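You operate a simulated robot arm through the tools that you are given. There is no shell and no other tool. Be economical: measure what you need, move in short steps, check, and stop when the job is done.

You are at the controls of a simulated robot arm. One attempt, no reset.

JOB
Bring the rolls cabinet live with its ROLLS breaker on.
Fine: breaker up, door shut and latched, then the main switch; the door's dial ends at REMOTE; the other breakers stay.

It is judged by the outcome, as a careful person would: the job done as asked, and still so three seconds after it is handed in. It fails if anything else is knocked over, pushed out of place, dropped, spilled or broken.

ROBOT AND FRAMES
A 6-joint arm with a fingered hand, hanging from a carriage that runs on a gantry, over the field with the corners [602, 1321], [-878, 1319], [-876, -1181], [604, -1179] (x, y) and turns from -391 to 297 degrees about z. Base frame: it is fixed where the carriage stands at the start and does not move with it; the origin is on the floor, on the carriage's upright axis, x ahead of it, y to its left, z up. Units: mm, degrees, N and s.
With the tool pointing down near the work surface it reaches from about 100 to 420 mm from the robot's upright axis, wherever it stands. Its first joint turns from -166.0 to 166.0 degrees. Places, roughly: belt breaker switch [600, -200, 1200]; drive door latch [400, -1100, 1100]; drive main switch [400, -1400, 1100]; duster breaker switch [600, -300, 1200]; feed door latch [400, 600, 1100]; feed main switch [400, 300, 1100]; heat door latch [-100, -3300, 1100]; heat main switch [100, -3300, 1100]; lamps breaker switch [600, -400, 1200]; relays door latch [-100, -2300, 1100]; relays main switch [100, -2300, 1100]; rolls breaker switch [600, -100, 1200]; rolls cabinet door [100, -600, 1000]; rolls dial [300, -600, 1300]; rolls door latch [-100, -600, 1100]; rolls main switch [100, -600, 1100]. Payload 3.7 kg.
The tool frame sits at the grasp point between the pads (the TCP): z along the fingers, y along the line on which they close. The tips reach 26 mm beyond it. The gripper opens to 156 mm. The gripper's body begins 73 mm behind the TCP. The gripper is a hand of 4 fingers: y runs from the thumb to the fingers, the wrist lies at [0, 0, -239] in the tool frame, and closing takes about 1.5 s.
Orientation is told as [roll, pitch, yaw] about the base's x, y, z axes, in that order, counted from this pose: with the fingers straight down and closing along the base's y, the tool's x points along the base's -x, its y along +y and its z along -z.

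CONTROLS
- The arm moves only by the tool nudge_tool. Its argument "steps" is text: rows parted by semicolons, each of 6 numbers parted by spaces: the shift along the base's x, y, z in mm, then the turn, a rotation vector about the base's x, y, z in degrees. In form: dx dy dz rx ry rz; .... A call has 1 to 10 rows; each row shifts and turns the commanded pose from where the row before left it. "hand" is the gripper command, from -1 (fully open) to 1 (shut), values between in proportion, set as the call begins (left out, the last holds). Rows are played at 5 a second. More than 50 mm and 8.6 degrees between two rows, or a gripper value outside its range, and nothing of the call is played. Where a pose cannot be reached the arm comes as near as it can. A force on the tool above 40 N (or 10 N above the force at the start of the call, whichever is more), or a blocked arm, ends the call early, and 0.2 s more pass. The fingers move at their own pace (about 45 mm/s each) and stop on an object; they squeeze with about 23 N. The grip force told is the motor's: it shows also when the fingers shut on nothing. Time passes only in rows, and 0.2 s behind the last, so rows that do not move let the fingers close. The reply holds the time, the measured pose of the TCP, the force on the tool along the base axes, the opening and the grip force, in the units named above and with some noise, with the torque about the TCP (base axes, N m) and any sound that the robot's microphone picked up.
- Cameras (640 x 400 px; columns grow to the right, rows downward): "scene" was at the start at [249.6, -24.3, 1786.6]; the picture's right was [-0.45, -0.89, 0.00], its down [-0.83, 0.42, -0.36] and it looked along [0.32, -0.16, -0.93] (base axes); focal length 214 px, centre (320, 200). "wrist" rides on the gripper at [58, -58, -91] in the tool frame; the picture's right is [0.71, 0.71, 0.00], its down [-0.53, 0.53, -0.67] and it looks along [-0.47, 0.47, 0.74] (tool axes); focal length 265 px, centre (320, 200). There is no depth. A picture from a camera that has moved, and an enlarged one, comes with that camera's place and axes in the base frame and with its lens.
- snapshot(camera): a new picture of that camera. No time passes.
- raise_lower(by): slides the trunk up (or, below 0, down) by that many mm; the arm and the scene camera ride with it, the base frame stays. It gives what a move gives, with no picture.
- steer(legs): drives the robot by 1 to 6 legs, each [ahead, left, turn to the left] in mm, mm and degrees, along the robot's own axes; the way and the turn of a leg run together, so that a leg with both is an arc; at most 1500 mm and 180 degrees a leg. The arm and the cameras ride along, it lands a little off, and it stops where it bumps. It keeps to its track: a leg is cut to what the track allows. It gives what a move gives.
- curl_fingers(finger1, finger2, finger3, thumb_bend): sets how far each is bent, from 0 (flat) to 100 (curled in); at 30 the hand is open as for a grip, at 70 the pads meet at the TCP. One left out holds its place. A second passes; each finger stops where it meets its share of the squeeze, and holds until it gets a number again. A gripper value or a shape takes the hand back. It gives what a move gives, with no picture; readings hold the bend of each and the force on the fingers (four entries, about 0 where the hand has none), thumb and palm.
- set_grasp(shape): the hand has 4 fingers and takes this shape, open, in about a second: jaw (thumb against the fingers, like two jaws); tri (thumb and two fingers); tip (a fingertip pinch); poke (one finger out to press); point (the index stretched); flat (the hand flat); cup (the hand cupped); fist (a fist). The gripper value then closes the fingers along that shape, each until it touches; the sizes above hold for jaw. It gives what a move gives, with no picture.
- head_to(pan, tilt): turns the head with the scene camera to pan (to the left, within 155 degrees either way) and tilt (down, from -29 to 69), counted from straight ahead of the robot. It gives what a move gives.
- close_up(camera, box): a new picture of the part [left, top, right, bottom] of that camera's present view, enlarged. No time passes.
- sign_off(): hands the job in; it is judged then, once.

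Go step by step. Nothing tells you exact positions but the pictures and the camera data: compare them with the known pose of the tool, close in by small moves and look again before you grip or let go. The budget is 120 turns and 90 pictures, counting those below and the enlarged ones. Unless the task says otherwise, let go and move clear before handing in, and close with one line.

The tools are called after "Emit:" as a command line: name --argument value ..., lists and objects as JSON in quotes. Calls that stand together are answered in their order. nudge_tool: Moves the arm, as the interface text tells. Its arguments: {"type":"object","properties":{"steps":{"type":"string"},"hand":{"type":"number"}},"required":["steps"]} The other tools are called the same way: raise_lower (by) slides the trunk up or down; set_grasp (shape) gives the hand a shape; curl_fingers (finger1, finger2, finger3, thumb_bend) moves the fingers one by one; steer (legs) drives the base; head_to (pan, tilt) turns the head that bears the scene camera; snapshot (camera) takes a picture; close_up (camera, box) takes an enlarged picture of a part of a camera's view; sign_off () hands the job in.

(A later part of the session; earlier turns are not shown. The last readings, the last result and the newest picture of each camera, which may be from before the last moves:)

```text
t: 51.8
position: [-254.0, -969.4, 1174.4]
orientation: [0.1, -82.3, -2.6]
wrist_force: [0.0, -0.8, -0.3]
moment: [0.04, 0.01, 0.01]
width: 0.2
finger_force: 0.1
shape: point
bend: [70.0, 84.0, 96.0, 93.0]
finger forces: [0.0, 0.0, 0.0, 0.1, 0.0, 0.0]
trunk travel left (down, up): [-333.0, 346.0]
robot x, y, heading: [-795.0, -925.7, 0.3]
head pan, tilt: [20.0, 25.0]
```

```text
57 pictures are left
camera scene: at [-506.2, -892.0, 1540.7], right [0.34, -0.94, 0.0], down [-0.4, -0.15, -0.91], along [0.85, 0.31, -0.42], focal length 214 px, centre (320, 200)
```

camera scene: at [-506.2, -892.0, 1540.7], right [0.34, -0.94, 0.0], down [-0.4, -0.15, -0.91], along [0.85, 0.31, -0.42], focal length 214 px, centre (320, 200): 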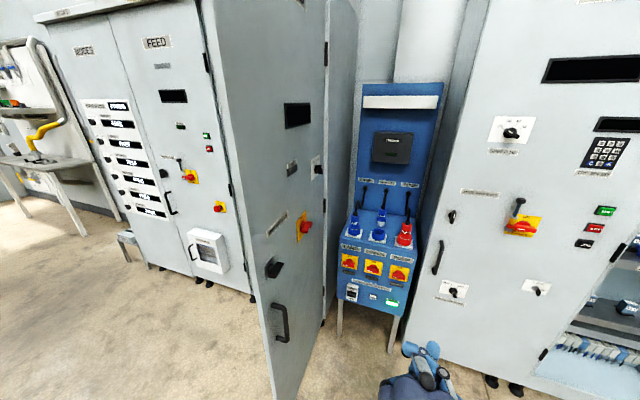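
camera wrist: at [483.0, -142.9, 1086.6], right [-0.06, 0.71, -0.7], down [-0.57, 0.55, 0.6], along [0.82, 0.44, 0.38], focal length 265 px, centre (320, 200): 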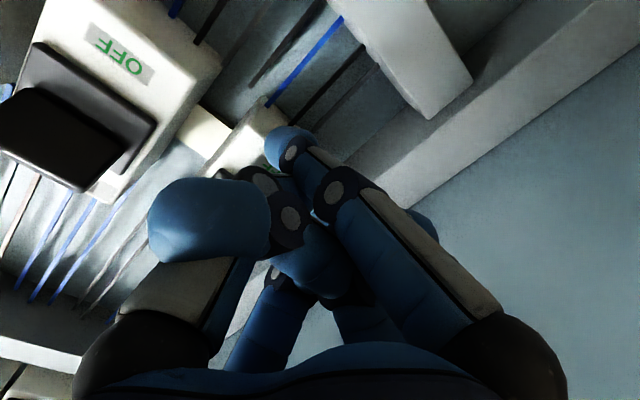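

The outer face shows the dial, the red and yellow main switch, a black latch knob and a D-handle. I'll zoom in.

Emit:
close_up --camera "scene" --box '[230, 130, 358, 350]'

Emit:
close_up --camera "scene" --box '[70, 80, 250, 280]'

```text
1.82 times, centred on (294, 240) of scene
camera zoom: at [-506.2, -892.0, 1540.7], right [0.34, -0.94, 0.0], down [-0.4, -0.15, -0.91], along [0.85, 0.31, -0.42], focal length 390 px, centre (367, 127)
```

zoom: 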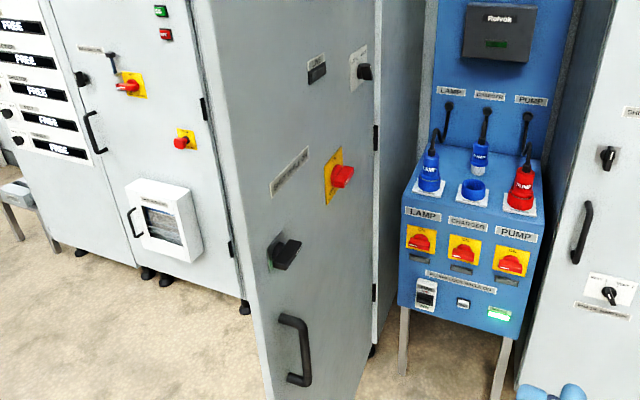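

```text
2.00 times, centred on (160, 180) of scene
camera zoom: at [-506.2, -892.0, 1540.7], right [0.34, -0.94, 0.0], down [-0.4, -0.15, -0.91], along [0.85, 0.31, -0.42], focal length 429 px, centre (640, 240)
```

zoom: 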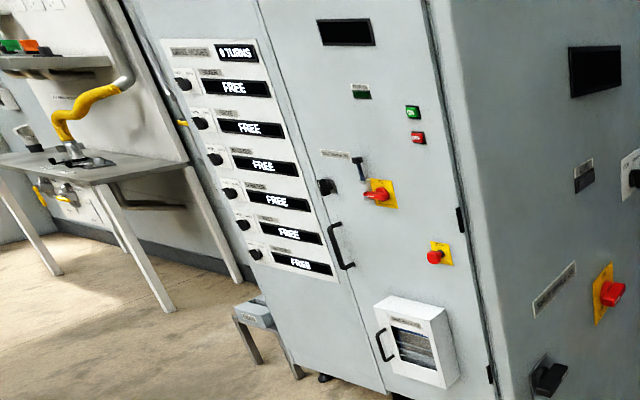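

I'll shut the jaw for pushing, raise to z≈1225 to clear the knobs, and turn 40° left so the hand meets the door's outer face near x≈0.

Emit:
set_grasp --shape "jaw"

Emit:
nudge_tool --hand 1 --steps "0 0 0 0 0 0;0 0 0 0 0 0;0 0 0 0 0 0;0 0 0 0 0 0;0 0 0 0 0 0;0 0 0 0 0 0;0 0 0 0 0 0;0 0 0 0 0 0"

Emit:
raise_lower --by 50

Emit:
steer --legs '[[0, -90, 0], [330, 0, 0], [0, 0, 40]]'

Emit:
head_to --pan 0 --tilt 35

Emit:
snapshot --camera "scene"

```text
t: 52.7
position: [-253.9, -969.2, 1174.6]
orientation: [0.1, -82.4, -2.5]
wrist_force: [1.1, -1.3, 0.6]
moment: [0.0, 0.02, 0.0]
width: 41.9
finger_force: 0.1
shape: jaw
bend: [30.0, 73.0, 30.0, 30.0]
finger forces: [0.1, 0.1, 0.1, 0.1, 0.0, 0.0]
trunk travel left (down, up): [-333.0, 346.0]
robot x, y, heading: [-789.3, -924.1, 0.1]
head pan, tilt: [20.0, 25.0]
```

```text
t: 54.5
position: [-254.5, -969.8, 1175.8]
orientation: [0.1, -82.4, -2.5]
wrist_force: [-0.2, -1.0, -0.7]
moment: [-0.03, -0.04, 0.01]
width: 0.1
finger_force: 0.1
shape: jaw
bend: [69.0, 70.0, 70.0, 71.0]
finger forces: [0.0, 0.0, 0.0, 0.0, 0.1, 0.0]
trunk travel left (down, up): [-333.0, 346.0]
robot x, y, heading: [-794.1, -924.4, 0.3]
head pan, tilt: [20.0, 25.0]
```

```text
t: 55.4
position: [-255.4, -969.6, 1225.0]
orientation: [0.0, -82.3, -2.5]
wrist_force: [0.4, 0.2, 0.0]
moment: [0.03, -0.02, 0.04]
width: 0.0
finger_force: 22.1
shape: jaw
bend: [70.0, 70.0, 70.0, 74.0]
finger forces: [0.0, 0.1, 0.0, 0.1, 0.0, 0.0]
trunk travel left (down, up): [-383.0, 296.0]
robot x, y, heading: [-789.1, -925.6, 0.1]
head pan, tilt: [20.0, 25.0]
```

```text
t: 60.2
position: [-20.6, -703.7, 1225.0]
orientation: [0.1, -82.3, 37.4]
wrist_force: [-0.2, 0.0, -0.4]
moment: [0.04, 0.02, -0.01]
width: 0.0
finger_force: 23.3
shape: jaw
bend: [70.0, 70.0, 70.0, 74.0]
finger forces: [0.0, 0.0, 0.0, 0.0, 0.0, 0.0]
trunk travel left (down, up): [-383.0, 296.0]
robot x, y, heading: [-460.0, -1015.5, 40.1]
head pan, tilt: [20.0, 25.0]
```

```text
t: 61.0
position: [-21.5, -703.8, 1224.0]
orientation: [0.1, -82.3, 37.4]
wrist_force: [0.4, 1.0, -0.2]
moment: [0.01, 0.02, 0.01]
width: 0.1
finger_force: 22.7
shape: jaw
bend: [70.0, 70.0, 70.0, 74.0]
finger forces: [0.0, 0.0, 0.0, 0.0, 0.1, 0.0]
trunk travel left (down, up): [-383.0, 296.0]
robot x, y, heading: [-458.7, -1014.5, 40.1]
head pan, tilt: [0.0, 35.0]
```

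```text
54 pictures are left
camera scene: at [-241.8, -828.7, 1575.0], right [0.64, -0.76, 0.0], down [-0.44, -0.37, -0.82], along [0.63, 0.53, -0.57], focal length 214 px, centre (320, 200)
```

scene: 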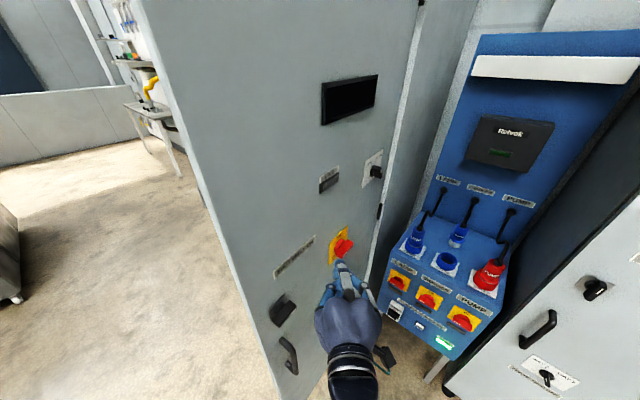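

The hand stands about 80 mm off the door's face. I'll push it in arc steps, beginning with about 15°.

Emit:
steer --legs '[[53, 63, 0], [72, 80, 0]]'

Emit:
snapshot --camera "scene"

```text
t: 62.9
position: [-17.6, -514.0, 1223.8]
orientation: [0.1, -82.2, 37.5]
wrist_force: [0.0, 0.1, -0.6]
moment: [-0.02, -0.01, -0.01]
width: 0.0
finger_force: 22.5
shape: jaw
bend: [70.0, 70.0, 70.0, 74.0]
finger forces: [0.1, 0.0, 0.0, 0.0, 0.1, 0.1]
trunk travel left (down, up): [-383.0, 296.0]
robot x, y, heading: [-459.4, -822.1, 39.8]
head pan, tilt: [0.0, 35.0]
```

```text
53 pictures are left
camera scene: at [-238.5, -638.7, 1574.9], right [0.64, -0.76, 0.0], down [-0.44, -0.37, -0.82], along [0.63, 0.53, -0.57], focal length 214 px, centre (320, 200)
```

scene: 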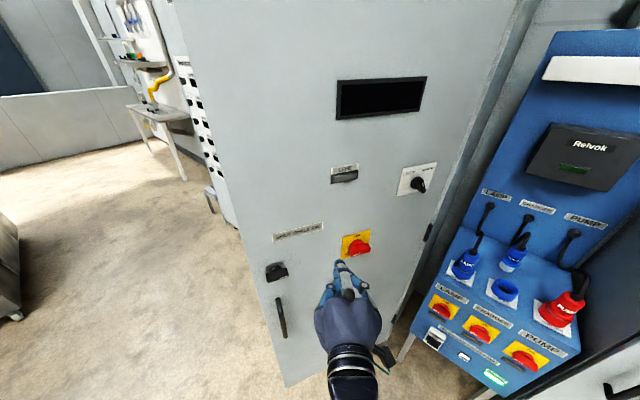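

The door swings freely and has coasted a little ahead of the hand. I'll continue to about 45°.

Emit:
steer --legs '[[110, 65, 0], [98, 24, 0]]'

Emit:
snapshot --camera "scene"

```text
t: 64.9
position: [85.3, -313.7, 1224.2]
orientation: [0.2, -82.3, 37.3]
wrist_force: [0.2, -1.1, -0.4]
moment: [-0.02, 0.02, -0.01]
width: 0.0
finger_force: 23.4
shape: jaw
bend: [70.0, 70.0, 70.0, 74.0]
finger forces: [0.1, 0.0, 0.0, 0.0, 0.0, 0.0]
trunk travel left (down, up): [-383.0, 296.0]
robot x, y, heading: [-358.2, -623.2, 39.8]
head pan, tilt: [0.0, 35.0]
```

```text
52 pictures are left
camera scene: at [-136.1, -438.2, 1575.0], right [0.64, -0.77, 0.0], down [-0.44, -0.37, -0.82], along [0.63, 0.53, -0.57], focal length 214 px, centre (320, 200)
```

scene: 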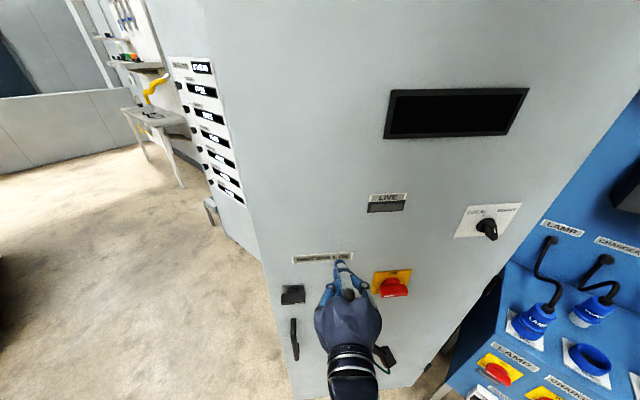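

The door is at about 45°. I'll back off, turn 20° right for a better angle, and push on to about 75°.

Emit:
steer --legs '[[-120, 0, 0], [0, 0, -20], [83, 225, 0], [112, 51, 0], [105, 11, 0]]'

Emit:
snapshot --camera "scene"

```text
t: 70.2
position: [255.9, -183.7, 1224.9]
orientation: [0.2, -82.3, 17.4]
wrist_force: [0.4, 0.9, -0.1]
moment: [0.01, -0.03, -0.02]
width: 0.1
finger_force: 22.8
shape: jaw
bend: [70.0, 70.0, 70.0, 74.0]
finger forces: [0.0, 0.0, 0.0, 0.0, 0.0, 0.1]
trunk travel left (down, up): [-383.0, 296.0]
robot x, y, heading: [-265.5, -325.9, 20.4]
head pan, tilt: [0.0, 35.0]
```

```text
51 pictures are left
camera scene: at [5.1, -226.0, 1575.0], right [0.34, -0.94, 0.0], down [-0.54, -0.2, -0.82], along [0.77, 0.28, -0.57], focal length 214 px, centre (320, 200)
```

scene: 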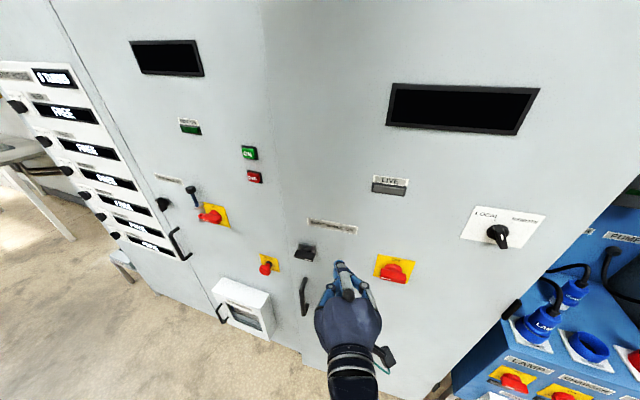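

The door is nearly shut. I'll push on in smaller steps.

Emit:
steer --legs '[[70, -8, 0]]'

Emit:
steer --legs '[[25, -4, 0]]'

Emit:
snapshot --camera "scene"

```text
t: 71.2
position: [324.0, -167.1, 1224.2]
orientation: [0.2, -82.3, 17.4]
wrist_force: [0.3, 0.2, 0.2]
moment: [-0.01, 0.0, 0.02]
width: 0.1
finger_force: 23.3
shape: jaw
bend: [70.0, 70.0, 70.0, 74.0]
finger forces: [0.0, 0.1, 0.0, 0.1, 0.1, 0.0]
trunk travel left (down, up): [-383.0, 296.0]
robot x, y, heading: [-197.5, -311.4, 20.1]
head pan, tilt: [0.0, 35.0]
```

```text
t: 72.0
position: [349.0, -162.4, 1224.4]
orientation: [0.3, -82.3, 17.5]
wrist_force: [0.6, -0.3, 0.6]
moment: [-0.02, 0.0, 0.02]
width: 0.0
finger_force: 22.7
shape: jaw
bend: [70.0, 70.0, 70.0, 74.0]
finger forces: [0.0, 0.0, 0.0, 0.0, 0.0, 0.0]
trunk travel left (down, up): [-383.0, 296.0]
robot x, y, heading: [-171.6, -306.1, 20.3]
head pan, tilt: [0.0, 35.0]
```

```text
50 pictures are left
camera scene: at [98.5, -204.3, 1575.0], right [0.35, -0.94, 0.0], down [-0.54, -0.2, -0.82], along [0.77, 0.28, -0.57], focal length 214 px, centre (320, 200)
```

scene: 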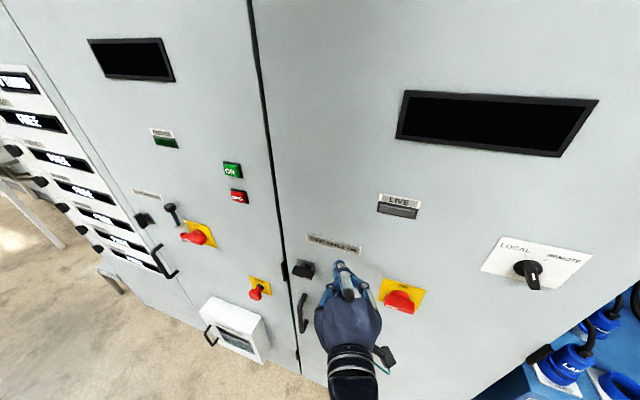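

Emit:
steer --legs '[[12, 0, 0]]'

Emit:
steer --legs '[[12, 0, 0]]'

Emit:
snapshot --camera "scene"

```text
t: 72.8
position: [360.1, -158.8, 1224.8]
orientation: [0.4, -82.2, 17.3]
wrist_force: [0.1, 0.8, -0.1]
moment: [0.03, 0.0, 0.03]
width: 0.0
finger_force: 23.0
shape: jaw
bend: [70.0, 70.0, 70.0, 74.0]
finger forces: [0.0, 0.0, 0.1, 0.0, 0.0, 0.1]
trunk travel left (down, up): [-383.0, 296.0]
robot x, y, heading: [-158.4, -305.1, 20.2]
head pan, tilt: [0.0, 35.0]
```

```text
t: 73.5
position: [372.3, -153.7, 1224.2]
orientation: [0.4, -82.3, 17.3]
wrist_force: [0.1, 0.1, -0.1]
moment: [0.04, -0.01, 0.02]
width: 0.0
finger_force: 23.1
shape: jaw
bend: [70.0, 70.0, 70.0, 74.0]
finger forces: [0.0, 0.0, 0.0, 0.0, 0.0, 0.0]
trunk travel left (down, up): [-383.0, 296.0]
robot x, y, heading: [-147.9, -297.2, 20.2]
head pan, tilt: [0.0, 35.0]
```

```text
49 pictures are left
camera scene: at [121.1, -196.0, 1575.0], right [0.35, -0.94, 0.0], down [-0.54, -0.2, -0.82], along [0.77, 0.28, -0.57], focal length 214 px, centre (320, 200)
```

scene: 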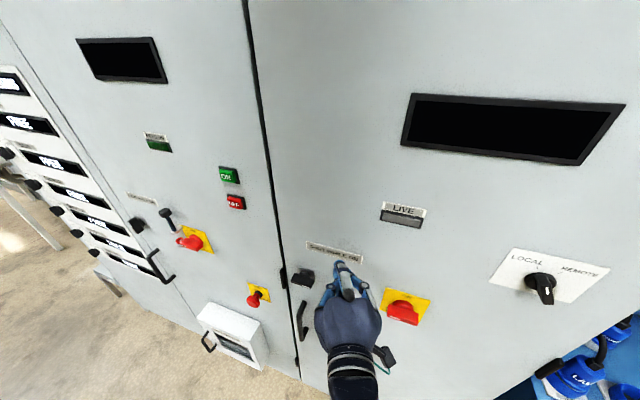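

Emit:
steer --legs '[[10, 0, 0]]'

Emit:
steer --legs '[[10, 0, 0]]'

Emit:
snapshot --camera "scene"

```text
t: 74.3
position: [381.8, -149.9, 1223.7]
orientation: [0.5, -82.4, 17.3]
wrist_force: [-0.4, 0.2, 0.3]
moment: [0.0, 0.0, -0.03]
width: 0.0
finger_force: 23.2
shape: jaw
bend: [70.0, 70.0, 70.0, 74.0]
finger forces: [0.0, 0.1, 0.0, 0.0, 0.0, 0.0]
trunk travel left (down, up): [-383.0, 296.0]
robot x, y, heading: [-141.3, -290.1, 20.2]
head pan, tilt: [0.0, 35.0]
```

```text
t: 75.0
position: [389.8, -146.5, 1223.7]
orientation: [0.3, -82.3, 17.2]
wrist_force: [0.5, 0.3, -0.7]
moment: [0.01, -0.02, -0.01]
width: 0.0
finger_force: 22.7
shape: jaw
bend: [70.0, 70.0, 70.0, 74.0]
finger forces: [0.1, 0.1, 0.0, 0.0, 0.0, 0.1]
trunk travel left (down, up): [-383.0, 296.0]
robot x, y, heading: [-132.4, -287.9, 20.2]
head pan, tilt: [0.0, 35.0]
```

```text
48 pictures are left
camera scene: at [139.9, -189.1, 1575.0], right [0.35, -0.94, 0.0], down [-0.54, -0.2, -0.82], along [0.77, 0.28, -0.57], focal length 214 px, centre (320, 200)
```

scene: 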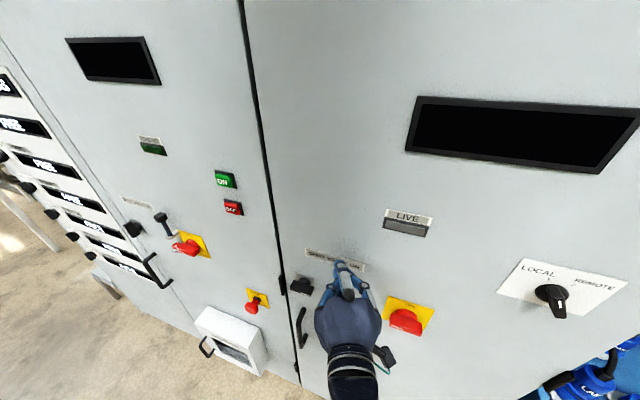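

Emit:
steer --legs '[[12, -3, 0]]'

Emit:
steer --legs '[[12, -3, 0]]'

Emit:
steer --legs '[[10, -3, 0]]'

Emit:
close_up --camera "scene" --box '[200, 180, 440, 380]'

```text
t: 75.8
position: [402.7, -145.8, 1224.4]
orientation: [0.4, -82.2, 17.2]
wrist_force: [0.2, -0.7, 0.7]
moment: [0.02, 0.03, 0.01]
width: 0.0
finger_force: 23.2
shape: jaw
bend: [70.0, 70.0, 70.0, 74.0]
finger forces: [0.1, 0.0, 0.1, 0.0, 0.1, 0.0]
trunk travel left (down, up): [-383.0, 296.0]
robot x, y, heading: [-116.7, -286.5, 20.0]
head pan, tilt: [0.0, 35.0]
```

```text
t: 76.7
position: [410.4, -145.2, 1222.9]
orientation: [2.0, -82.5, 16.0]
wrist_force: [-23.8, -6.8, -2.8]
moment: [-0.08, 0.12, 0.25]
width: 0.0
finger_force: 23.6
shape: jaw
bend: [70.0, 70.0, 70.0, 75.0]
finger forces: [0.0, 0.0, 0.1, 0.1, 0.0, 0.0]
trunk travel left (down, up): [-383.0, 296.0]
robot x, y, heading: [-106.4, -288.4, 20.3]
head pan, tilt: [0.0, 35.0]
stopped in leg 1: the force on the tool passed its limit at 47 N (the readings are from after the stop); the commanded pose is now the measured one
```

```text
t: 77.4
position: [408.7, -147.0, 1225.1]
orientation: [3.0, -82.6, 15.1]
wrist_force: [-28.2, -7.2, -4.6]
moment: [-0.12, 0.19, 0.3]
width: 0.0
finger_force: 23.2
shape: jaw
bend: [70.0, 70.0, 70.0, 75.0]
finger forces: [0.1, 0.0, 0.0, 0.1, 0.1, 0.1]
trunk travel left (down, up): [-383.0, 296.0]
robot x, y, heading: [-103.3, -287.3, 20.4]
head pan, tilt: [0.0, 35.0]
stopped in leg 1: the force on the tool passed its limit at 51 N (the readings are from after the stop); the commanded pose is now the measured one
```

```text
2.00 times, centred on (320, 280) of scene
camera zoom: at [162.8, -187.5, 1573.9], right [0.35, -0.94, 0.0], down [-0.54, -0.2, -0.82], along [0.77, 0.28, -0.58], focal length 429 px, centre (320, 40)
```

zoom: 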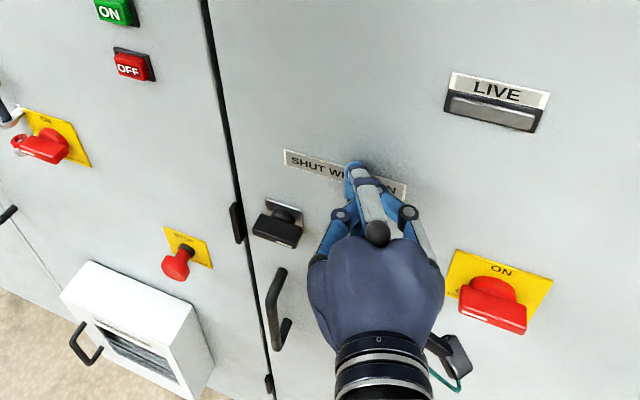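

The door is up against its frame. I'll back off and inspect the latch, comparing it with the feed door's latch.

Emit:
steer --legs '[[-120, 0, 0], [0, -100, 0]]'

Emit:
head_to --pan 5 --tilt 35

Emit:
snapshot --camera "scene"

Emit:
close_up --camera "scene" --box '[210, 190, 370, 290]'

Emit:
close_up --camera "scene" --box '[80, 160, 240, 260]'

```text
t: 79.4
position: [337.1, -280.0, 1226.0]
orientation: [2.3, -82.8, 15.6]
wrist_force: [0.3, 0.3, 0.3]
moment: [-0.02, 0.0, 0.02]
width: 0.0
finger_force: 23.3
shape: jaw
bend: [70.0, 70.0, 70.0, 75.0]
finger forces: [0.0, 0.1, 0.0, 0.0, 0.0, 0.0]
trunk travel left (down, up): [-383.0, 296.0]
robot x, y, heading: [-181.0, -420.6, 20.4]
head pan, tilt: [0.0, 35.0]
```

```text
t: 80.1
position: [335.7, -279.7, 1227.0]
orientation: [2.3, -82.8, 15.4]
wrist_force: [-0.9, -1.5, 0.3]
moment: [-0.01, -0.02, -0.02]
width: 0.0
finger_force: 22.9
shape: jaw
bend: [70.0, 70.0, 70.0, 75.0]
finger forces: [0.0, 0.0, 0.0, 0.0, 0.0, 0.1]
trunk travel left (down, up): [-383.0, 296.0]
robot x, y, heading: [-186.5, -421.3, 20.0]
head pan, tilt: [5.0, 35.0]
```

```text
46 pictures are left
camera scene: at [84.8, -314.6, 1574.9], right [0.42, -0.91, 0.0], down [-0.52, -0.24, -0.82], along [0.74, 0.35, -0.57], focal length 214 px, centre (320, 200)
```

scene: 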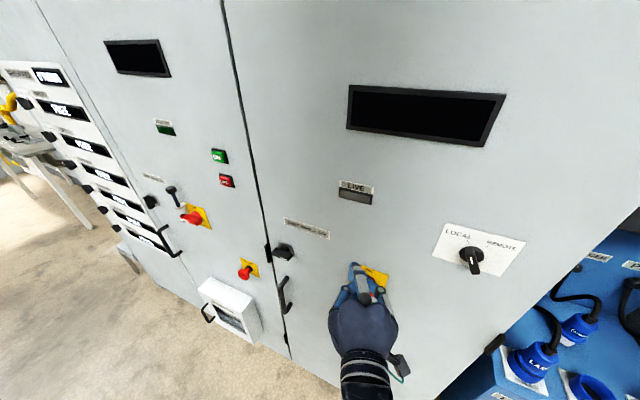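

```text
4.00 times, centred on (290, 240) of scene
camera zoom: at [84.8, -314.6, 1574.9], right [0.42, -0.91, 0.0], down [-0.52, -0.24, -0.82], along [0.74, 0.35, -0.57], focal length 858 px, centre (440, 40)
```

zoom: 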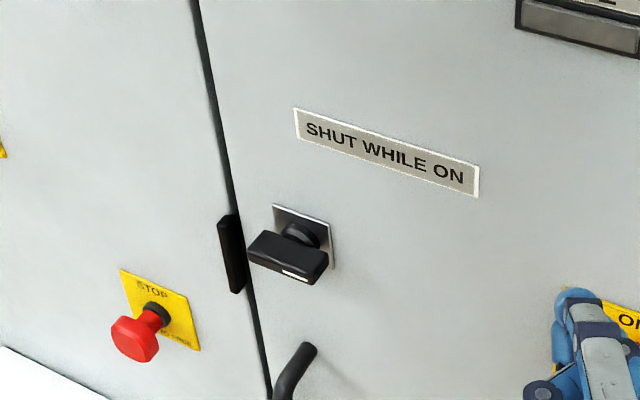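

```text
4.00 times, centred on (160, 210) of scene
camera zoom: at [84.8, -314.6, 1574.9], right [0.42, -0.91, 0.0], down [-0.52, -0.24, -0.82], along [0.74, 0.35, -0.57], focal length 858 px, centre (960, 160)
```

zoom: 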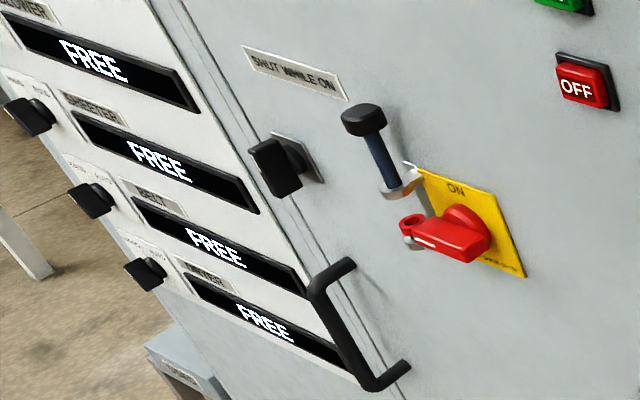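

The feed latch stands vertical when latched, and ours is horizontal, so it needs a quarter turn. I'll zoom in on the marks and the dial.

Emit:
close_up --camera "scene" --box '[420, 210, 540, 290]'

Emit:
close_up --camera "scene" --box '[130, 180, 190, 225]'

Emit:
close_up --camera "scene" --box '[255, 225, 315, 270]'

```text
5.00 times, centred on (480, 250) of scene
camera zoom: at [84.8, -314.6, 1574.9], right [0.42, -0.91, 0.0], down [-0.52, -0.24, -0.82], along [0.74, 0.35, -0.57], focal length 1072 px, centre (-480, -50)
```

zoom: 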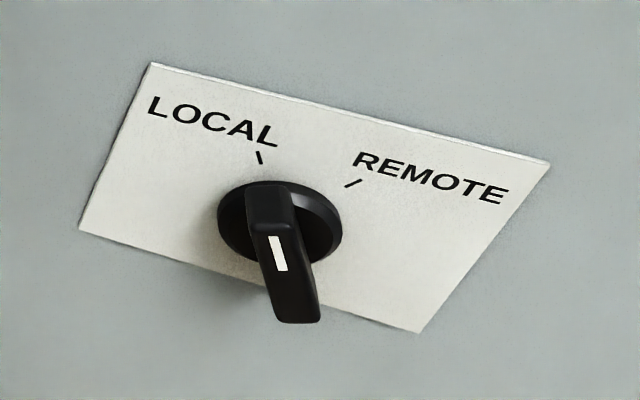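

```text
8.89 times, centred on (160, 202) of scene
camera zoom: at [84.8, -314.6, 1574.9], right [0.42, -0.91, 0.0], down [-0.52, -0.24, -0.82], along [0.74, 0.35, -0.57], focal length 1906 px, centre (1742, 178)
```

zoom: 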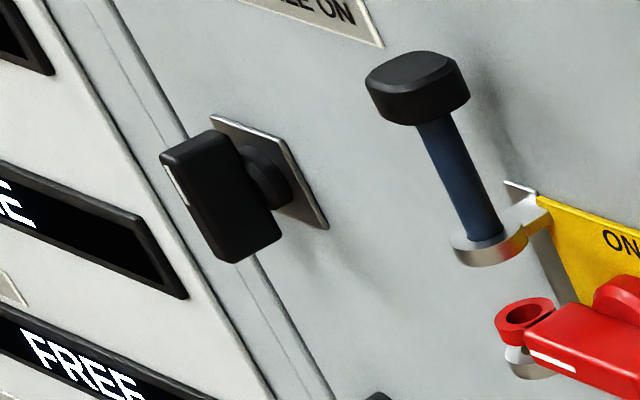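

```text
8.89 times, centred on (285, 248) of scene
camera zoom: at [84.8, -314.6, 1574.9], right [0.42, -0.91, 0.0], down [-0.52, -0.24, -0.82], along [0.74, 0.35, -0.57], focal length 1906 px, centre (631, -222)
```

zoom: 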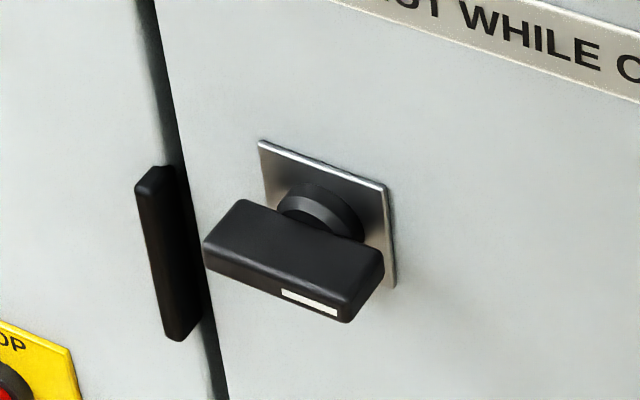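

The latch must turn with its mark from right to up, counter-clockwise. The main switch goes up to ON, and the dial goes clockwise to REMOTE. I'll square up the hand and back off, then test rolling the wrist in free space.

Emit:
steer --legs '[[-60, 0, 0], [0, 0, -15.5]]'

Emit:
nudge_tool --steps "0 0 0 8 0 0;0 0 0 8 0 0;0 0 0 8 0 0"

```text
t: 82.0
position: [298.7, -444.3, 1226.6]
orientation: [2.4, -82.7, 0.0]
wrist_force: [0.7, -0.6, 0.3]
moment: [-0.01, 0.01, -0.01]
width: 0.0
finger_force: 23.1
shape: jaw
bend: [70.0, 70.0, 70.0, 75.0]
finger forces: [0.0, 0.0, 0.0, 0.0, 0.1, 0.0]
trunk travel left (down, up): [-383.0, 296.0]
robot x, y, heading: [-241.0, -443.5, 4.5]
head pan, tilt: [5.0, 35.0]
```

```text
t: 82.8
position: [291.1, -443.9, 1233.4]
orientation: [76.0, -64.7, -72.2]
wrist_force: [0.2, 0.1, 0.0]
moment: [0.01, -0.03, 0.01]
width: 0.1
finger_force: 23.0
shape: jaw
bend: [70.0, 70.0, 70.0, 75.0]
finger forces: [0.0, 0.0, 0.1, 0.0, 0.1, 0.0]
out of reach, approached as far as the arm can: row 2, 3
trunk travel left (down, up): [-383.0, 296.0]
robot x, y, heading: [-238.8, -443.0, 4.6]
head pan, tilt: [5.0, 35.0]
```

The roll works, with the tool still pointing forward and about 24° rolled. I'll carry on toward 90° (thumb down).

Emit:
nudge_tool --steps "0 0 0 8 0 0;0 0 0 8 0 0;0 0 0 8 0 0;0 0 0 8 0 0"

Emit:
nudge_tool --steps "0 0 0 8 0 0;0 0 0 8 0 0;0 0 0 8 0 0;0 0 0 8 0 0"

```text
t: 83.8
position: [277.4, -438.5, 1251.6]
orientation: [87.2, -33.6, -81.3]
wrist_force: [-0.5, 0.4, -0.4]
moment: [0.0, 0.01, 0.01]
width: 0.2
finger_force: 23.3
shape: jaw
bend: [70.0, 70.0, 70.0, 75.0]
finger forces: [0.1, 0.1, 0.0, 0.1, 0.0, 0.1]
out of reach, approached as far as the arm can: row 1, 2, 3, 4
trunk travel left (down, up): [-383.0, 296.0]
robot x, y, heading: [-239.1, -445.4, 4.9]
head pan, tilt: [5.0, 35.0]
```

```text
t: 84.8
position: [260.0, -435.4, 1269.0]
orientation: [91.9, -1.8, -82.8]
wrist_force: [-0.6, -0.4, 0.2]
moment: [-0.02, -0.01, -0.02]
width: 0.0
finger_force: 23.1
shape: jaw
bend: [70.0, 70.0, 70.0, 75.0]
finger forces: [0.0, 0.0, 0.0, 0.0, 0.2, 0.1]
out of reach, approached as far as the arm can: row 1, 2, 3, 4
trunk travel left (down, up): [-383.0, 296.0]
robot x, y, heading: [-235.2, -443.0, 4.6]
head pan, tilt: [5.0, 35.0]
```

The tool is rolled 90° but drifted back and up, because the arm is at the edge of its workspace. I'll try shifting it up and back to find free range.

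Emit:
nudge_tool --steps "-20 0 30 0 0 0;-20 0 30 0 0 0"

Emit:
nudge_tool --steps "0 0 0 -8 0 0;0 0 0 -8 0 0;0 0 0 -8 0 0"

```text
t: 85.3
position: [252.0, -435.0, 1331.1]
orientation: [92.1, -2.0, -82.8]
wrist_force: [0.8, -0.3, 0.6]
moment: [0.02, 0.02, 0.02]
width: 0.0
finger_force: 22.5
shape: jaw
bend: [70.0, 70.0, 70.0, 75.0]
finger forces: [0.0, 0.0, 0.0, 0.0, 0.0, 0.0]
out of reach, approached as far as the arm can: row 1, 2
trunk travel left (down, up): [-383.0, 296.0]
robot x, y, heading: [-236.1, -444.2, 4.8]
head pan, tilt: [5.0, 35.0]
```

```text
t: 86.2
position: [252.8, -435.1, 1330.6]
orientation: [88.7, -25.9, -82.0]
wrist_force: [-0.1, 0.0, 0.1]
moment: [0.03, 0.01, -0.04]
width: 0.0
finger_force: 22.9
shape: jaw
bend: [70.0, 70.0, 70.0, 75.0]
finger forces: [0.0, 0.0, 0.0, 0.0, 0.0, 0.0]
trunk travel left (down, up): [-383.0, 296.0]
robot x, y, heading: [-238.5, -441.7, 4.5]
head pan, tilt: [5.0, 35.0]
```

Here the roll holds its place. I'll check the rest of the range down to neutral.

Emit:
nudge_tool --steps "10 0 10 0 0 0;0 0 0 -8 0 0;0 0 0 -8 0 0;0 0 0 -8 0 0;0 0 0 -8 0 0;0 0 0 -8 0 0;0 0 0 -8 0 0;0 0 0 -8 0 0;0 0 0 -8 0 0"

```text
t: 88.2
position: [261.1, -434.5, 1341.9]
orientation: [1.2, -82.8, 1.0]
wrist_force: [0.2, 0.7, 1.0]
moment: [-0.01, 0.0, -0.01]
width: 0.0
finger_force: 23.2
shape: jaw
bend: [70.0, 70.0, 70.0, 75.0]
finger forces: [0.0, 0.0, 0.0, 0.0, 0.1, 0.0]
trunk travel left (down, up): [-383.0, 296.0]
robot x, y, heading: [-240.4, -440.5, 4.9]
head pan, tilt: [5.0, 35.0]
```

The arm is precise here. I'll level the pitch, roll 90° thumb-down, half-open, and lower the trunk to the latch height.

Emit:
nudge_tool --hand -0.1 --steps "0 0 0 0 -7 0;0 0 0 8 0 0;0 0 0 8 0 0;0 0 0 8 0 0;0 0 0 8 0 0;0 0 0 8 0 0;0 0 0 8 0 0"

Emit:
nudge_tool --steps "0 0 0 8 0 0;0 0 0 8 0 0;0 0 0 8 0 0;0 0 0 8 0 0;0 0 0 8 0 0;0 0 0 2 0 0"

Emit:
raise_lower --by -224

Emit:
head_to --pan 25 --tilt 25

Emit:
snapshot --camera "scene"

```text
t: 89.8
position: [260.7, -435.7, 1342.0]
orientation: [92.3, -41.9, -89.8]
wrist_force: [0.1, 0.5, 0.0]
moment: [-0.02, -0.04, -0.03]
width: 85.6
finger_force: 0.1
shape: jaw
bend: [35.0, 35.0, 35.0, 70.0]
finger forces: [0.0, 0.1, 0.0, 0.0, 0.0, 0.1]
trunk travel left (down, up): [-383.0, 296.0]
robot x, y, heading: [-238.6, -440.5, 4.7]
head pan, tilt: [5.0, 35.0]
```

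```text
t: 91.2
position: [262.4, -435.0, 1341.5]
orientation: [92.2, 0.0, -89.7]
wrist_force: [0.3, 0.4, 0.1]
moment: [0.0, 0.02, 0.03]
width: 85.6
finger_force: 0.1
shape: jaw
bend: [35.0, 35.0, 35.0, 70.0]
finger forces: [0.1, 0.0, 0.1, 0.0, 0.1, 0.0]
trunk travel left (down, up): [-383.0, 296.0]
robot x, y, heading: [-240.7, -440.3, 4.6]
head pan, tilt: [5.0, 35.0]
```

```text
t: 93.5
position: [261.2, -434.8, 1117.7]
orientation: [92.3, 0.1, -89.7]
wrist_force: [-0.3, -0.4, -0.5]
moment: [-0.02, -0.01, 0.01]
width: 85.6
finger_force: 0.1
shape: jaw
bend: [35.0, 35.0, 35.0, 70.0]
finger forces: [0.1, 0.0, 0.1, 0.0, 0.1, 0.1]
trunk travel left (down, up): [-159.0, 520.0]
robot x, y, heading: [-239.1, -443.8, 4.6]
head pan, tilt: [5.0, 35.0]
```

```text
t: 94.3
position: [261.3, -435.7, 1117.3]
orientation: [92.3, -0.1, -89.9]
wrist_force: [0.1, 0.4, 0.1]
moment: [0.0, 0.0, -0.01]
width: 85.6
finger_force: 0.0
shape: jaw
bend: [35.0, 35.0, 35.0, 70.0]
finger forces: [0.1, 0.0, 0.0, 0.0, 0.1, 0.1]
trunk travel left (down, up): [-159.0, 520.0]
robot x, y, heading: [-240.1, -443.1, 4.7]
head pan, tilt: [25.0, 25.0]
```

```text
40 pictures are left
camera scene: at [40.1, -379.4, 1366.7], right [0.49, -0.87, 0.0], down [-0.37, -0.21, -0.91], along [0.79, 0.45, -0.42], focal length 214 px, centre (320, 200)
```

scene: 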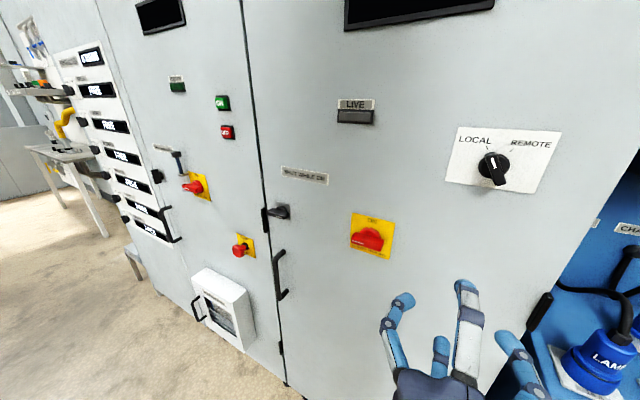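

The latch bar is at about (395, -59, 1118), the main switch about (395, -287, 1115) and the dial about (395, -445, 1286). The thumb hasn't opened, so I'll reset the jaw and then move across in front of the latch.

Emit:
set_grasp --shape "jaw"

Emit:
nudge_tool --hand -0.1 --steps "0 0 0 0 0 0;0 0 0 0 0 0;0 0 0 0 0 0;0 0 0 0 0 0"

Emit:
steer --legs '[[31, 376, 0]]'

Emit:
head_to --pan 0 --tilt 30

Emit:
snapshot --camera "scene"

Emit:
snapshot --camera "wrist"

```text
t: 95.2
position: [262.0, -435.3, 1118.6]
orientation: [92.2, -0.1, -89.8]
wrist_force: [-0.2, 0.3, -0.4]
moment: [-0.02, 0.02, 0.02]
width: 156.0
finger_force: 0.1
shape: jaw
bend: [30.0, 30.0, 30.0, 30.0]
finger forces: [0.0, 0.1, 0.1, 0.0, 0.0, 0.0]
trunk travel left (down, up): [-159.0, 520.0]
robot x, y, heading: [-243.3, -441.8, 4.5]
head pan, tilt: [25.0, 25.0]
```

```text
t: 96.2
position: [262.1, -435.7, 1118.7]
orientation: [92.3, 0.0, -89.8]
wrist_force: [0.5, -0.2, -0.6]
moment: [-0.02, 0.01, -0.02]
width: 86.6
finger_force: 0.0
shape: jaw
bend: [34.0, 34.0, 34.0, 70.0]
finger forces: [0.0, 0.0, 0.0, 0.0, 0.0, 0.0]
trunk travel left (down, up): [-159.0, 520.0]
robot x, y, heading: [-239.5, -445.0, 4.6]
head pan, tilt: [25.0, 25.0]
```

```text
t: 98.7
position: [262.2, -53.5, 1118.2]
orientation: [92.3, 0.0, -89.7]
wrist_force: [-0.7, -0.7, -0.8]
moment: [0.03, -0.01, -0.05]
width: 86.0
finger_force: 0.0
shape: jaw
bend: [34.0, 34.0, 34.0, 70.0]
finger forces: [0.0, 0.1, 0.0, 0.0, 0.1, 0.0]
trunk travel left (down, up): [-159.0, 520.0]
robot x, y, heading: [-239.5, -61.5, 4.9]
head pan, tilt: [25.0, 25.0]
```

```text
t: 99.5
position: [262.0, -54.9, 1118.3]
orientation: [92.3, -0.1, -89.7]
wrist_force: [-0.3, -1.5, -0.4]
moment: [0.0, 0.01, -0.01]
width: 86.5
finger_force: 0.0
shape: jaw
bend: [34.0, 34.0, 34.0, 70.0]
finger forces: [0.0, 0.0, 0.1, 0.1, 0.0, 0.1]
trunk travel left (down, up): [-159.0, 520.0]
robot x, y, heading: [-237.4, -61.7, 5.0]
head pan, tilt: [0.0, 30.0]
```

```text
39 pictures are left
camera scene: at [49.6, -37.0, 1358.8], right [0.08, -1.0, 0.0], down [-0.5, -0.04, -0.87], along [0.86, 0.07, -0.5], focal length 214 px, centre (320, 200)
```

scene: 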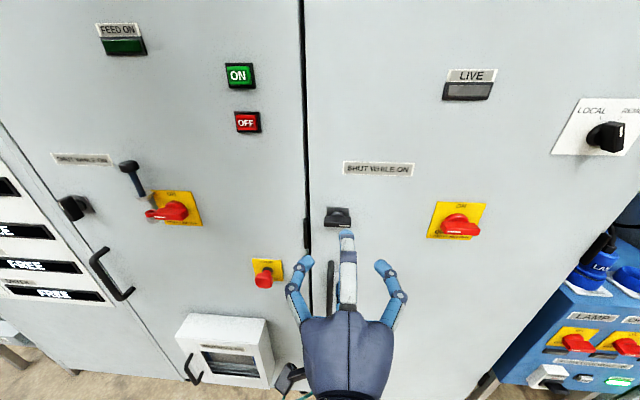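

```text
38 pictures are left
camera wrist: at [171.6, 4.1, 1056.2], right [-0.03, 0.71, 0.71], down [-0.69, -0.53, 0.5], along [0.73, -0.47, 0.5], focal length 265 px, centre (320, 200)
```

wrist: 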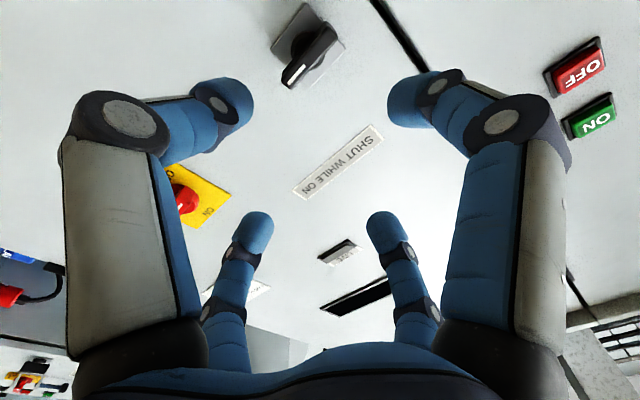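

The hand is really four fingers in a cross, which will clasp the bar well. I put the knob at about (410, -44, 1106), so I'll lower 12, shift slightly left and close in 90 mm before looking again.

Emit:
raise_lower --by -12

Emit:
steer --legs '[[90, 2, 0]]'

Emit:
snapshot --camera "scene"

Emit:
snapshot --camera "wrist"

```text
t: 100.2
position: [262.0, -54.6, 1106.3]
orientation: [92.3, -0.1, -89.7]
wrist_force: [1.0, -0.9, 0.0]
moment: [0.0, 0.03, 0.01]
width: 86.3
finger_force: 0.0
shape: jaw
bend: [34.0, 34.0, 34.0, 70.0]
finger forces: [0.0, 0.0, 0.1, 0.0, 0.0, 0.1]
trunk travel left (down, up): [-147.0, 532.0]
robot x, y, heading: [-244.1, -58.7, 4.7]
head pan, tilt: [0.0, 30.0]
```

```text
t: 101.2
position: [350.5, -45.7, 1105.6]
orientation: [92.4, 0.0, -89.7]
wrist_force: [0.1, 0.3, -0.6]
moment: [-0.01, -0.04, 0.02]
width: 86.1
finger_force: 0.0
shape: jaw
bend: [34.0, 34.0, 34.0, 70.0]
finger forces: [0.1, 0.0, 0.0, 0.0, 0.0, 0.0]
trunk travel left (down, up): [-147.0, 532.0]
robot x, y, heading: [-151.0, -54.1, 5.0]
head pan, tilt: [0.0, 30.0]
```

```text
37 pictures are left
camera scene: at [139.2, -27.6, 1346.9], right [0.08, -1.0, 0.0], down [-0.5, -0.04, -0.87], along [0.86, 0.07, -0.5], focal length 214 px, centre (320, 200)
```

scene: 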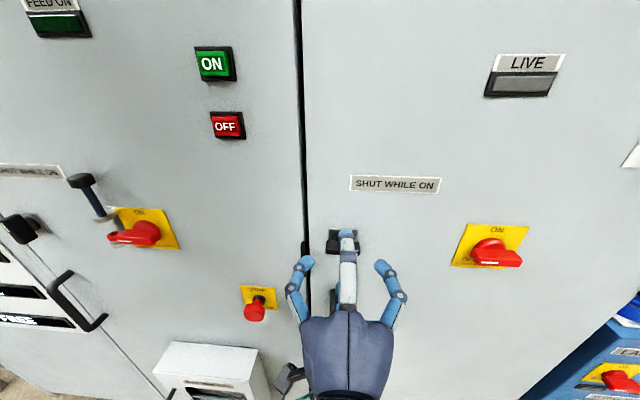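

```text
36 pictures are left
camera wrist: at [261.3, 13.6, 1044.5], right [-0.03, 0.71, 0.71], down [-0.69, -0.53, 0.5], along [0.73, -0.47, 0.5], focal length 265 px, centre (320, 200)
```

wrist: 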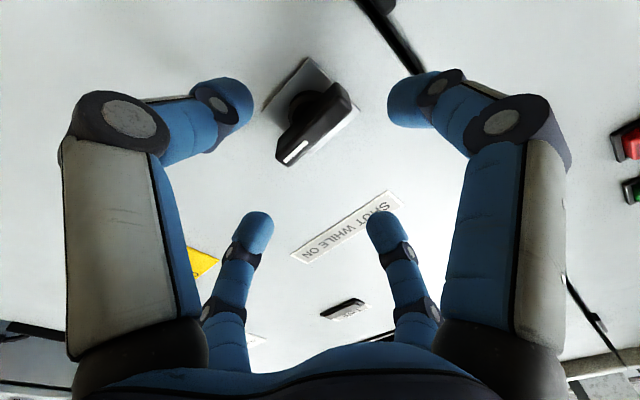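

The clasp is lined up with the bar. I'll go ahead 48 mm and then close gently.

Emit:
steer --legs '[[48, -3, 0]]'

Emit:
snapshot --camera "wrist"

Emit:
close_up --camera "scene" --box '[260, 200, 440, 330]'

```text
t: 102.2
position: [398.3, -44.2, 1105.8]
orientation: [92.3, 0.0, -89.6]
wrist_force: [0.2, -0.5, 0.1]
moment: [0.04, -0.03, 0.0]
width: 86.5
finger_force: 0.0
shape: jaw
bend: [34.0, 34.0, 34.0, 70.0]
finger forces: [0.0, 0.0, 0.0, 0.0, 0.1, 0.1]
trunk travel left (down, up): [-147.0, 532.0]
robot x, y, heading: [-102.5, -51.6, 5.0]
head pan, tilt: [0.0, 30.0]
```

```text
35 pictures are left
camera wrist: at [308.7, 14.6, 1044.4], right [-0.03, 0.71, 0.71], down [-0.69, -0.53, 0.5], along [0.73, -0.47, 0.5], focal length 265 px, centre (320, 200)
```

wrist: 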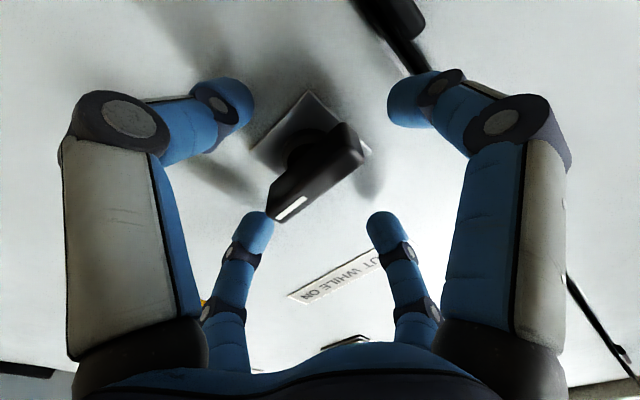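

```text
3.08 times, centred on (350, 265) of scene
camera zoom: at [186.6, -26.6, 1346.9], right [0.08, -1.0, 0.0], down [-0.5, -0.04, -0.87], along [0.86, 0.07, -0.5], focal length 660 px, centre (228, 0)
```

zoom: 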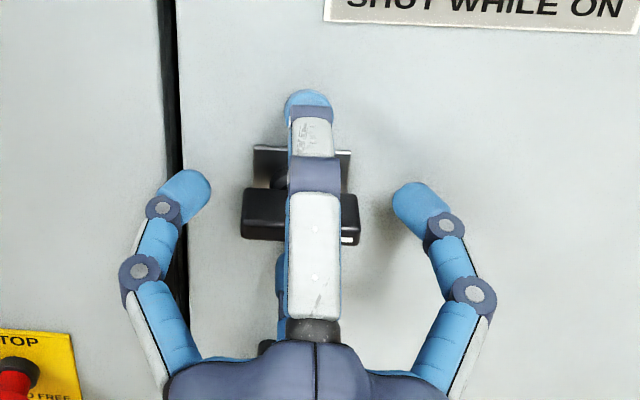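

The bar is inside the clasp, so I'll close.

Emit:
nudge_tool --hand 1 --steps "0 0 0 0 0 0;0 0 0 0 0 0;0 0 0 0 0 0;0 0 0 0 0 0;0 0 0 0 0 0;0 0 0 0 0 0;0 0 0 0 0 0"

Emit:
close_up --camera "scene" --box '[260, 200, 440, 330]'

```text
t: 103.8
position: [397.1, -43.8, 1105.7]
orientation: [92.3, 0.0, -89.7]
wrist_force: [-3.2, 0.3, 2.0]
moment: [0.0, 0.04, 0.03]
width: 34.5
finger_force: 23.3
shape: jaw
bend: [46.0, 72.0, 79.0, 69.0]
finger forces: [20.0, 23.6, 20.0, 0.0, 28.4, 0.1]
trunk travel left (down, up): [-147.0, 532.0]
robot x, y, heading: [-105.4, -53.6, 4.6]
head pan, tilt: [0.0, 30.0]
```

```text
3.08 times, centred on (350, 265) of scene
camera zoom: at [185.8, -26.6, 1346.7], right [0.08, -1.0, 0.0], down [-0.5, -0.04, -0.87], along [0.86, 0.07, -0.5], focal length 660 px, centre (228, 0)
```

zoom: 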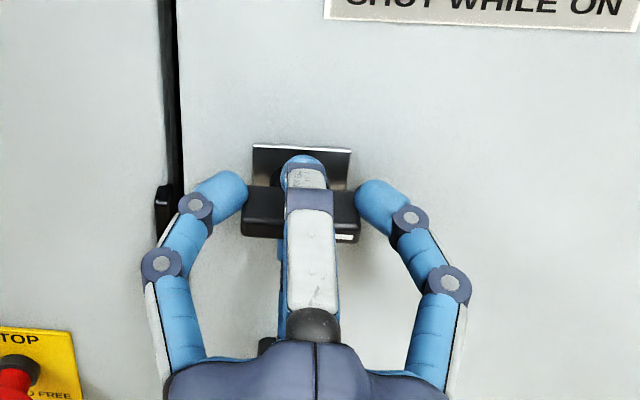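

It's well clasped on all sides. Now I'll turn counter-clockwise in small steps.

Emit:
nudge_tool --steps "0 0 0 -8 0 0;0 0 0 -8 0 0;0 0 0 -8 0 0"

Emit:
close_up --camera "scene" --box '[260, 200, 440, 330]'

```text
t: 104.6
position: [396.8, -41.7, 1104.4]
orientation: [92.1, -24.1, -89.5]
wrist_force: [-4.5, 9.5, 1.4]
moment: [0.12, -0.02, 0.22]
width: 34.2
finger_force: 22.9
shape: jaw
bend: [46.0, 72.0, 79.0, 70.0]
finger forces: [22.2, 26.2, 20.0, 0.0, 25.9, 0.1]
trunk travel left (down, up): [-147.0, 532.0]
robot x, y, heading: [-100.6, -52.6, 4.9]
head pan, tilt: [0.0, 30.0]
```

```text
3.08 times, centred on (350, 265) of scene
camera zoom: at [185.7, -25.3, 1346.6], right [0.08, -1.0, 0.0], down [-0.5, -0.04, -0.87], along [0.86, 0.07, -0.5], focal length 660 px, centre (228, 0)
```

zoom: 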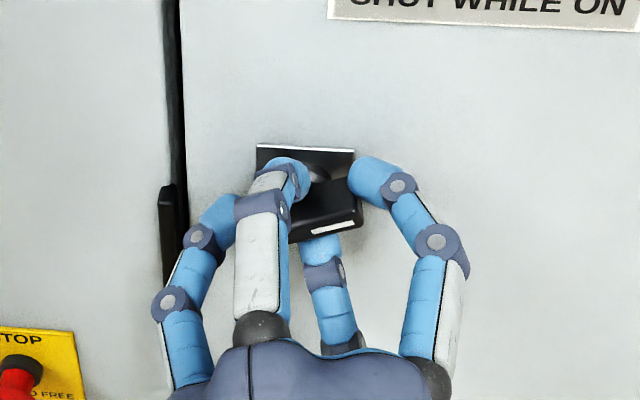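

The bar turns with the hand, so I'll continue.

Emit:
nudge_tool --steps "0 0 0 -8 0 0;0 0 0 -8 0 0;0 0 0 -8 0 0;0 0 0 -8 0 0"

Emit:
nudge_tool --steps "0 0 0 -8 0 0;0 0 0 -8 0 0;0 0 0 -8 0 0;0 0 0 -8 0 0"

Emit:
close_up --camera "scene" --box '[260, 200, 440, 330]'

```text
t: 105.6
position: [396.4, -41.5, 1105.0]
orientation: [91.5, -56.1, -89.1]
wrist_force: [-5.2, 17.5, -6.2]
moment: [0.08, 0.14, 0.52]
width: 33.4
finger_force: 23.0
shape: jaw
bend: [46.0, 72.0, 79.0, 70.0]
finger forces: [25.1, 31.1, 18.1, 0.0, 17.9, 0.0]
trunk travel left (down, up): [-147.0, 532.0]
robot x, y, heading: [-103.0, -53.6, 5.0]
head pan, tilt: [0.0, 30.0]
```

```text
t: 106.6
position: [396.7, -39.3, 1103.4]
orientation: [75.4, -88.0, -73.0]
wrist_force: [-4.0, 19.8, -14.6]
moment: [0.09, 0.46, 0.69]
width: 32.6
finger_force: 22.2
shape: jaw
bend: [45.0, 72.0, 79.0, 70.0]
finger forces: [25.7, 36.0, 16.6, 0.0, 13.7, 0.0]
trunk travel left (down, up): [-147.0, 532.0]
robot x, y, heading: [-104.7, -55.2, 4.8]
head pan, tilt: [0.0, 30.0]
```

```text
3.08 times, centred on (350, 265) of scene
camera zoom: at [184.9, -24.3, 1346.3], right [0.08, -1.0, 0.0], down [-0.5, -0.04, -0.87], along [0.86, 0.07, -0.5], focal length 660 px, centre (228, 0)
```

zoom: 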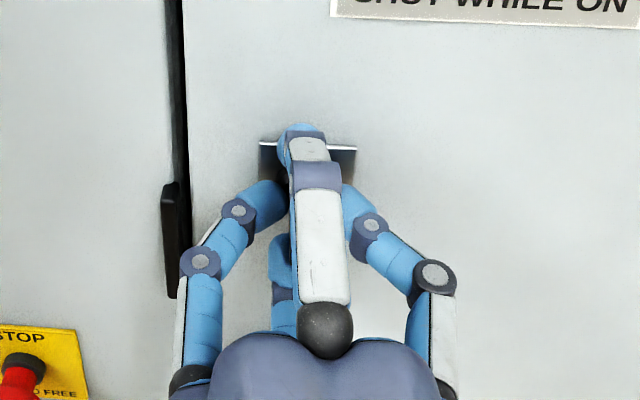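

It's turned nearly 90°. I'll nudge 5° more to the stop, then open and back away to look.

Emit:
nudge_tool --steps "0 0 0 -3 0 0;0 0 0 -2 0 0"

Emit:
nudge_tool --hand -0.1 --steps "0 0 0 0 0 0;0 0 0 0 0 0;0 0 0 0 0 0;0 0 0 0 0 0;0 0 0 0 0 0;0 0 0 0 0 0"

Emit:
close_up --camera "scene" --box '[260, 200, 440, 330]'

```text
t: 107.2
position: [396.0, -41.1, 1104.0]
orientation: [-76.4, -87.0, 78.7]
wrist_force: [-3.2, 18.2, -15.0]
moment: [0.13, 0.48, 0.62]
width: 32.8
finger_force: 22.8
shape: jaw
bend: [45.0, 72.0, 79.0, 70.0]
finger forces: [25.0, 37.8, 16.4, 0.0, 13.7, 0.0]
trunk travel left (down, up): [-147.0, 532.0]
robot x, y, heading: [-101.7, -45.2, 4.8]
head pan, tilt: [0.0, 30.0]
```

```text
t: 108.6
position: [397.9, -43.7, 1105.4]
orientation: [-82.1, -87.1, 84.4]
wrist_force: [0.2, 0.0, -0.5]
moment: [-0.03, 0.05, -0.02]
width: 85.1
finger_force: 0.1
shape: jaw
bend: [35.0, 35.0, 35.0, 70.0]
finger forces: [0.0, 0.0, 0.0, 0.1, 0.0, 0.1]
trunk travel left (down, up): [-147.0, 532.0]
robot x, y, heading: [-103.1, -53.6, 4.9]
head pan, tilt: [0.0, 30.0]
```

```text
3.08 times, centred on (350, 265) of scene
camera zoom: at [186.1, -26.6, 1346.7], right [0.08, -1.0, 0.0], down [-0.5, -0.04, -0.87], along [0.86, 0.07, -0.5], focal length 660 px, centre (228, 0)
```

zoom: 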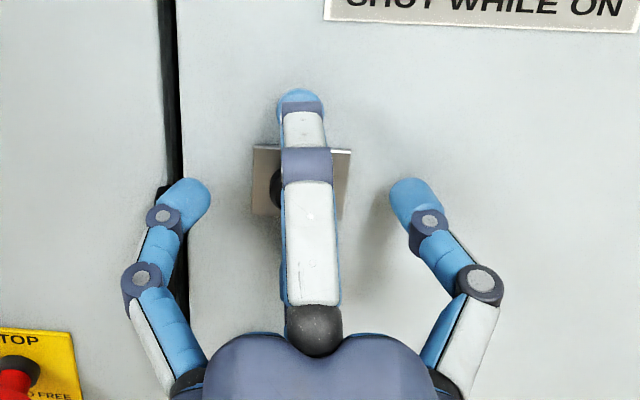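

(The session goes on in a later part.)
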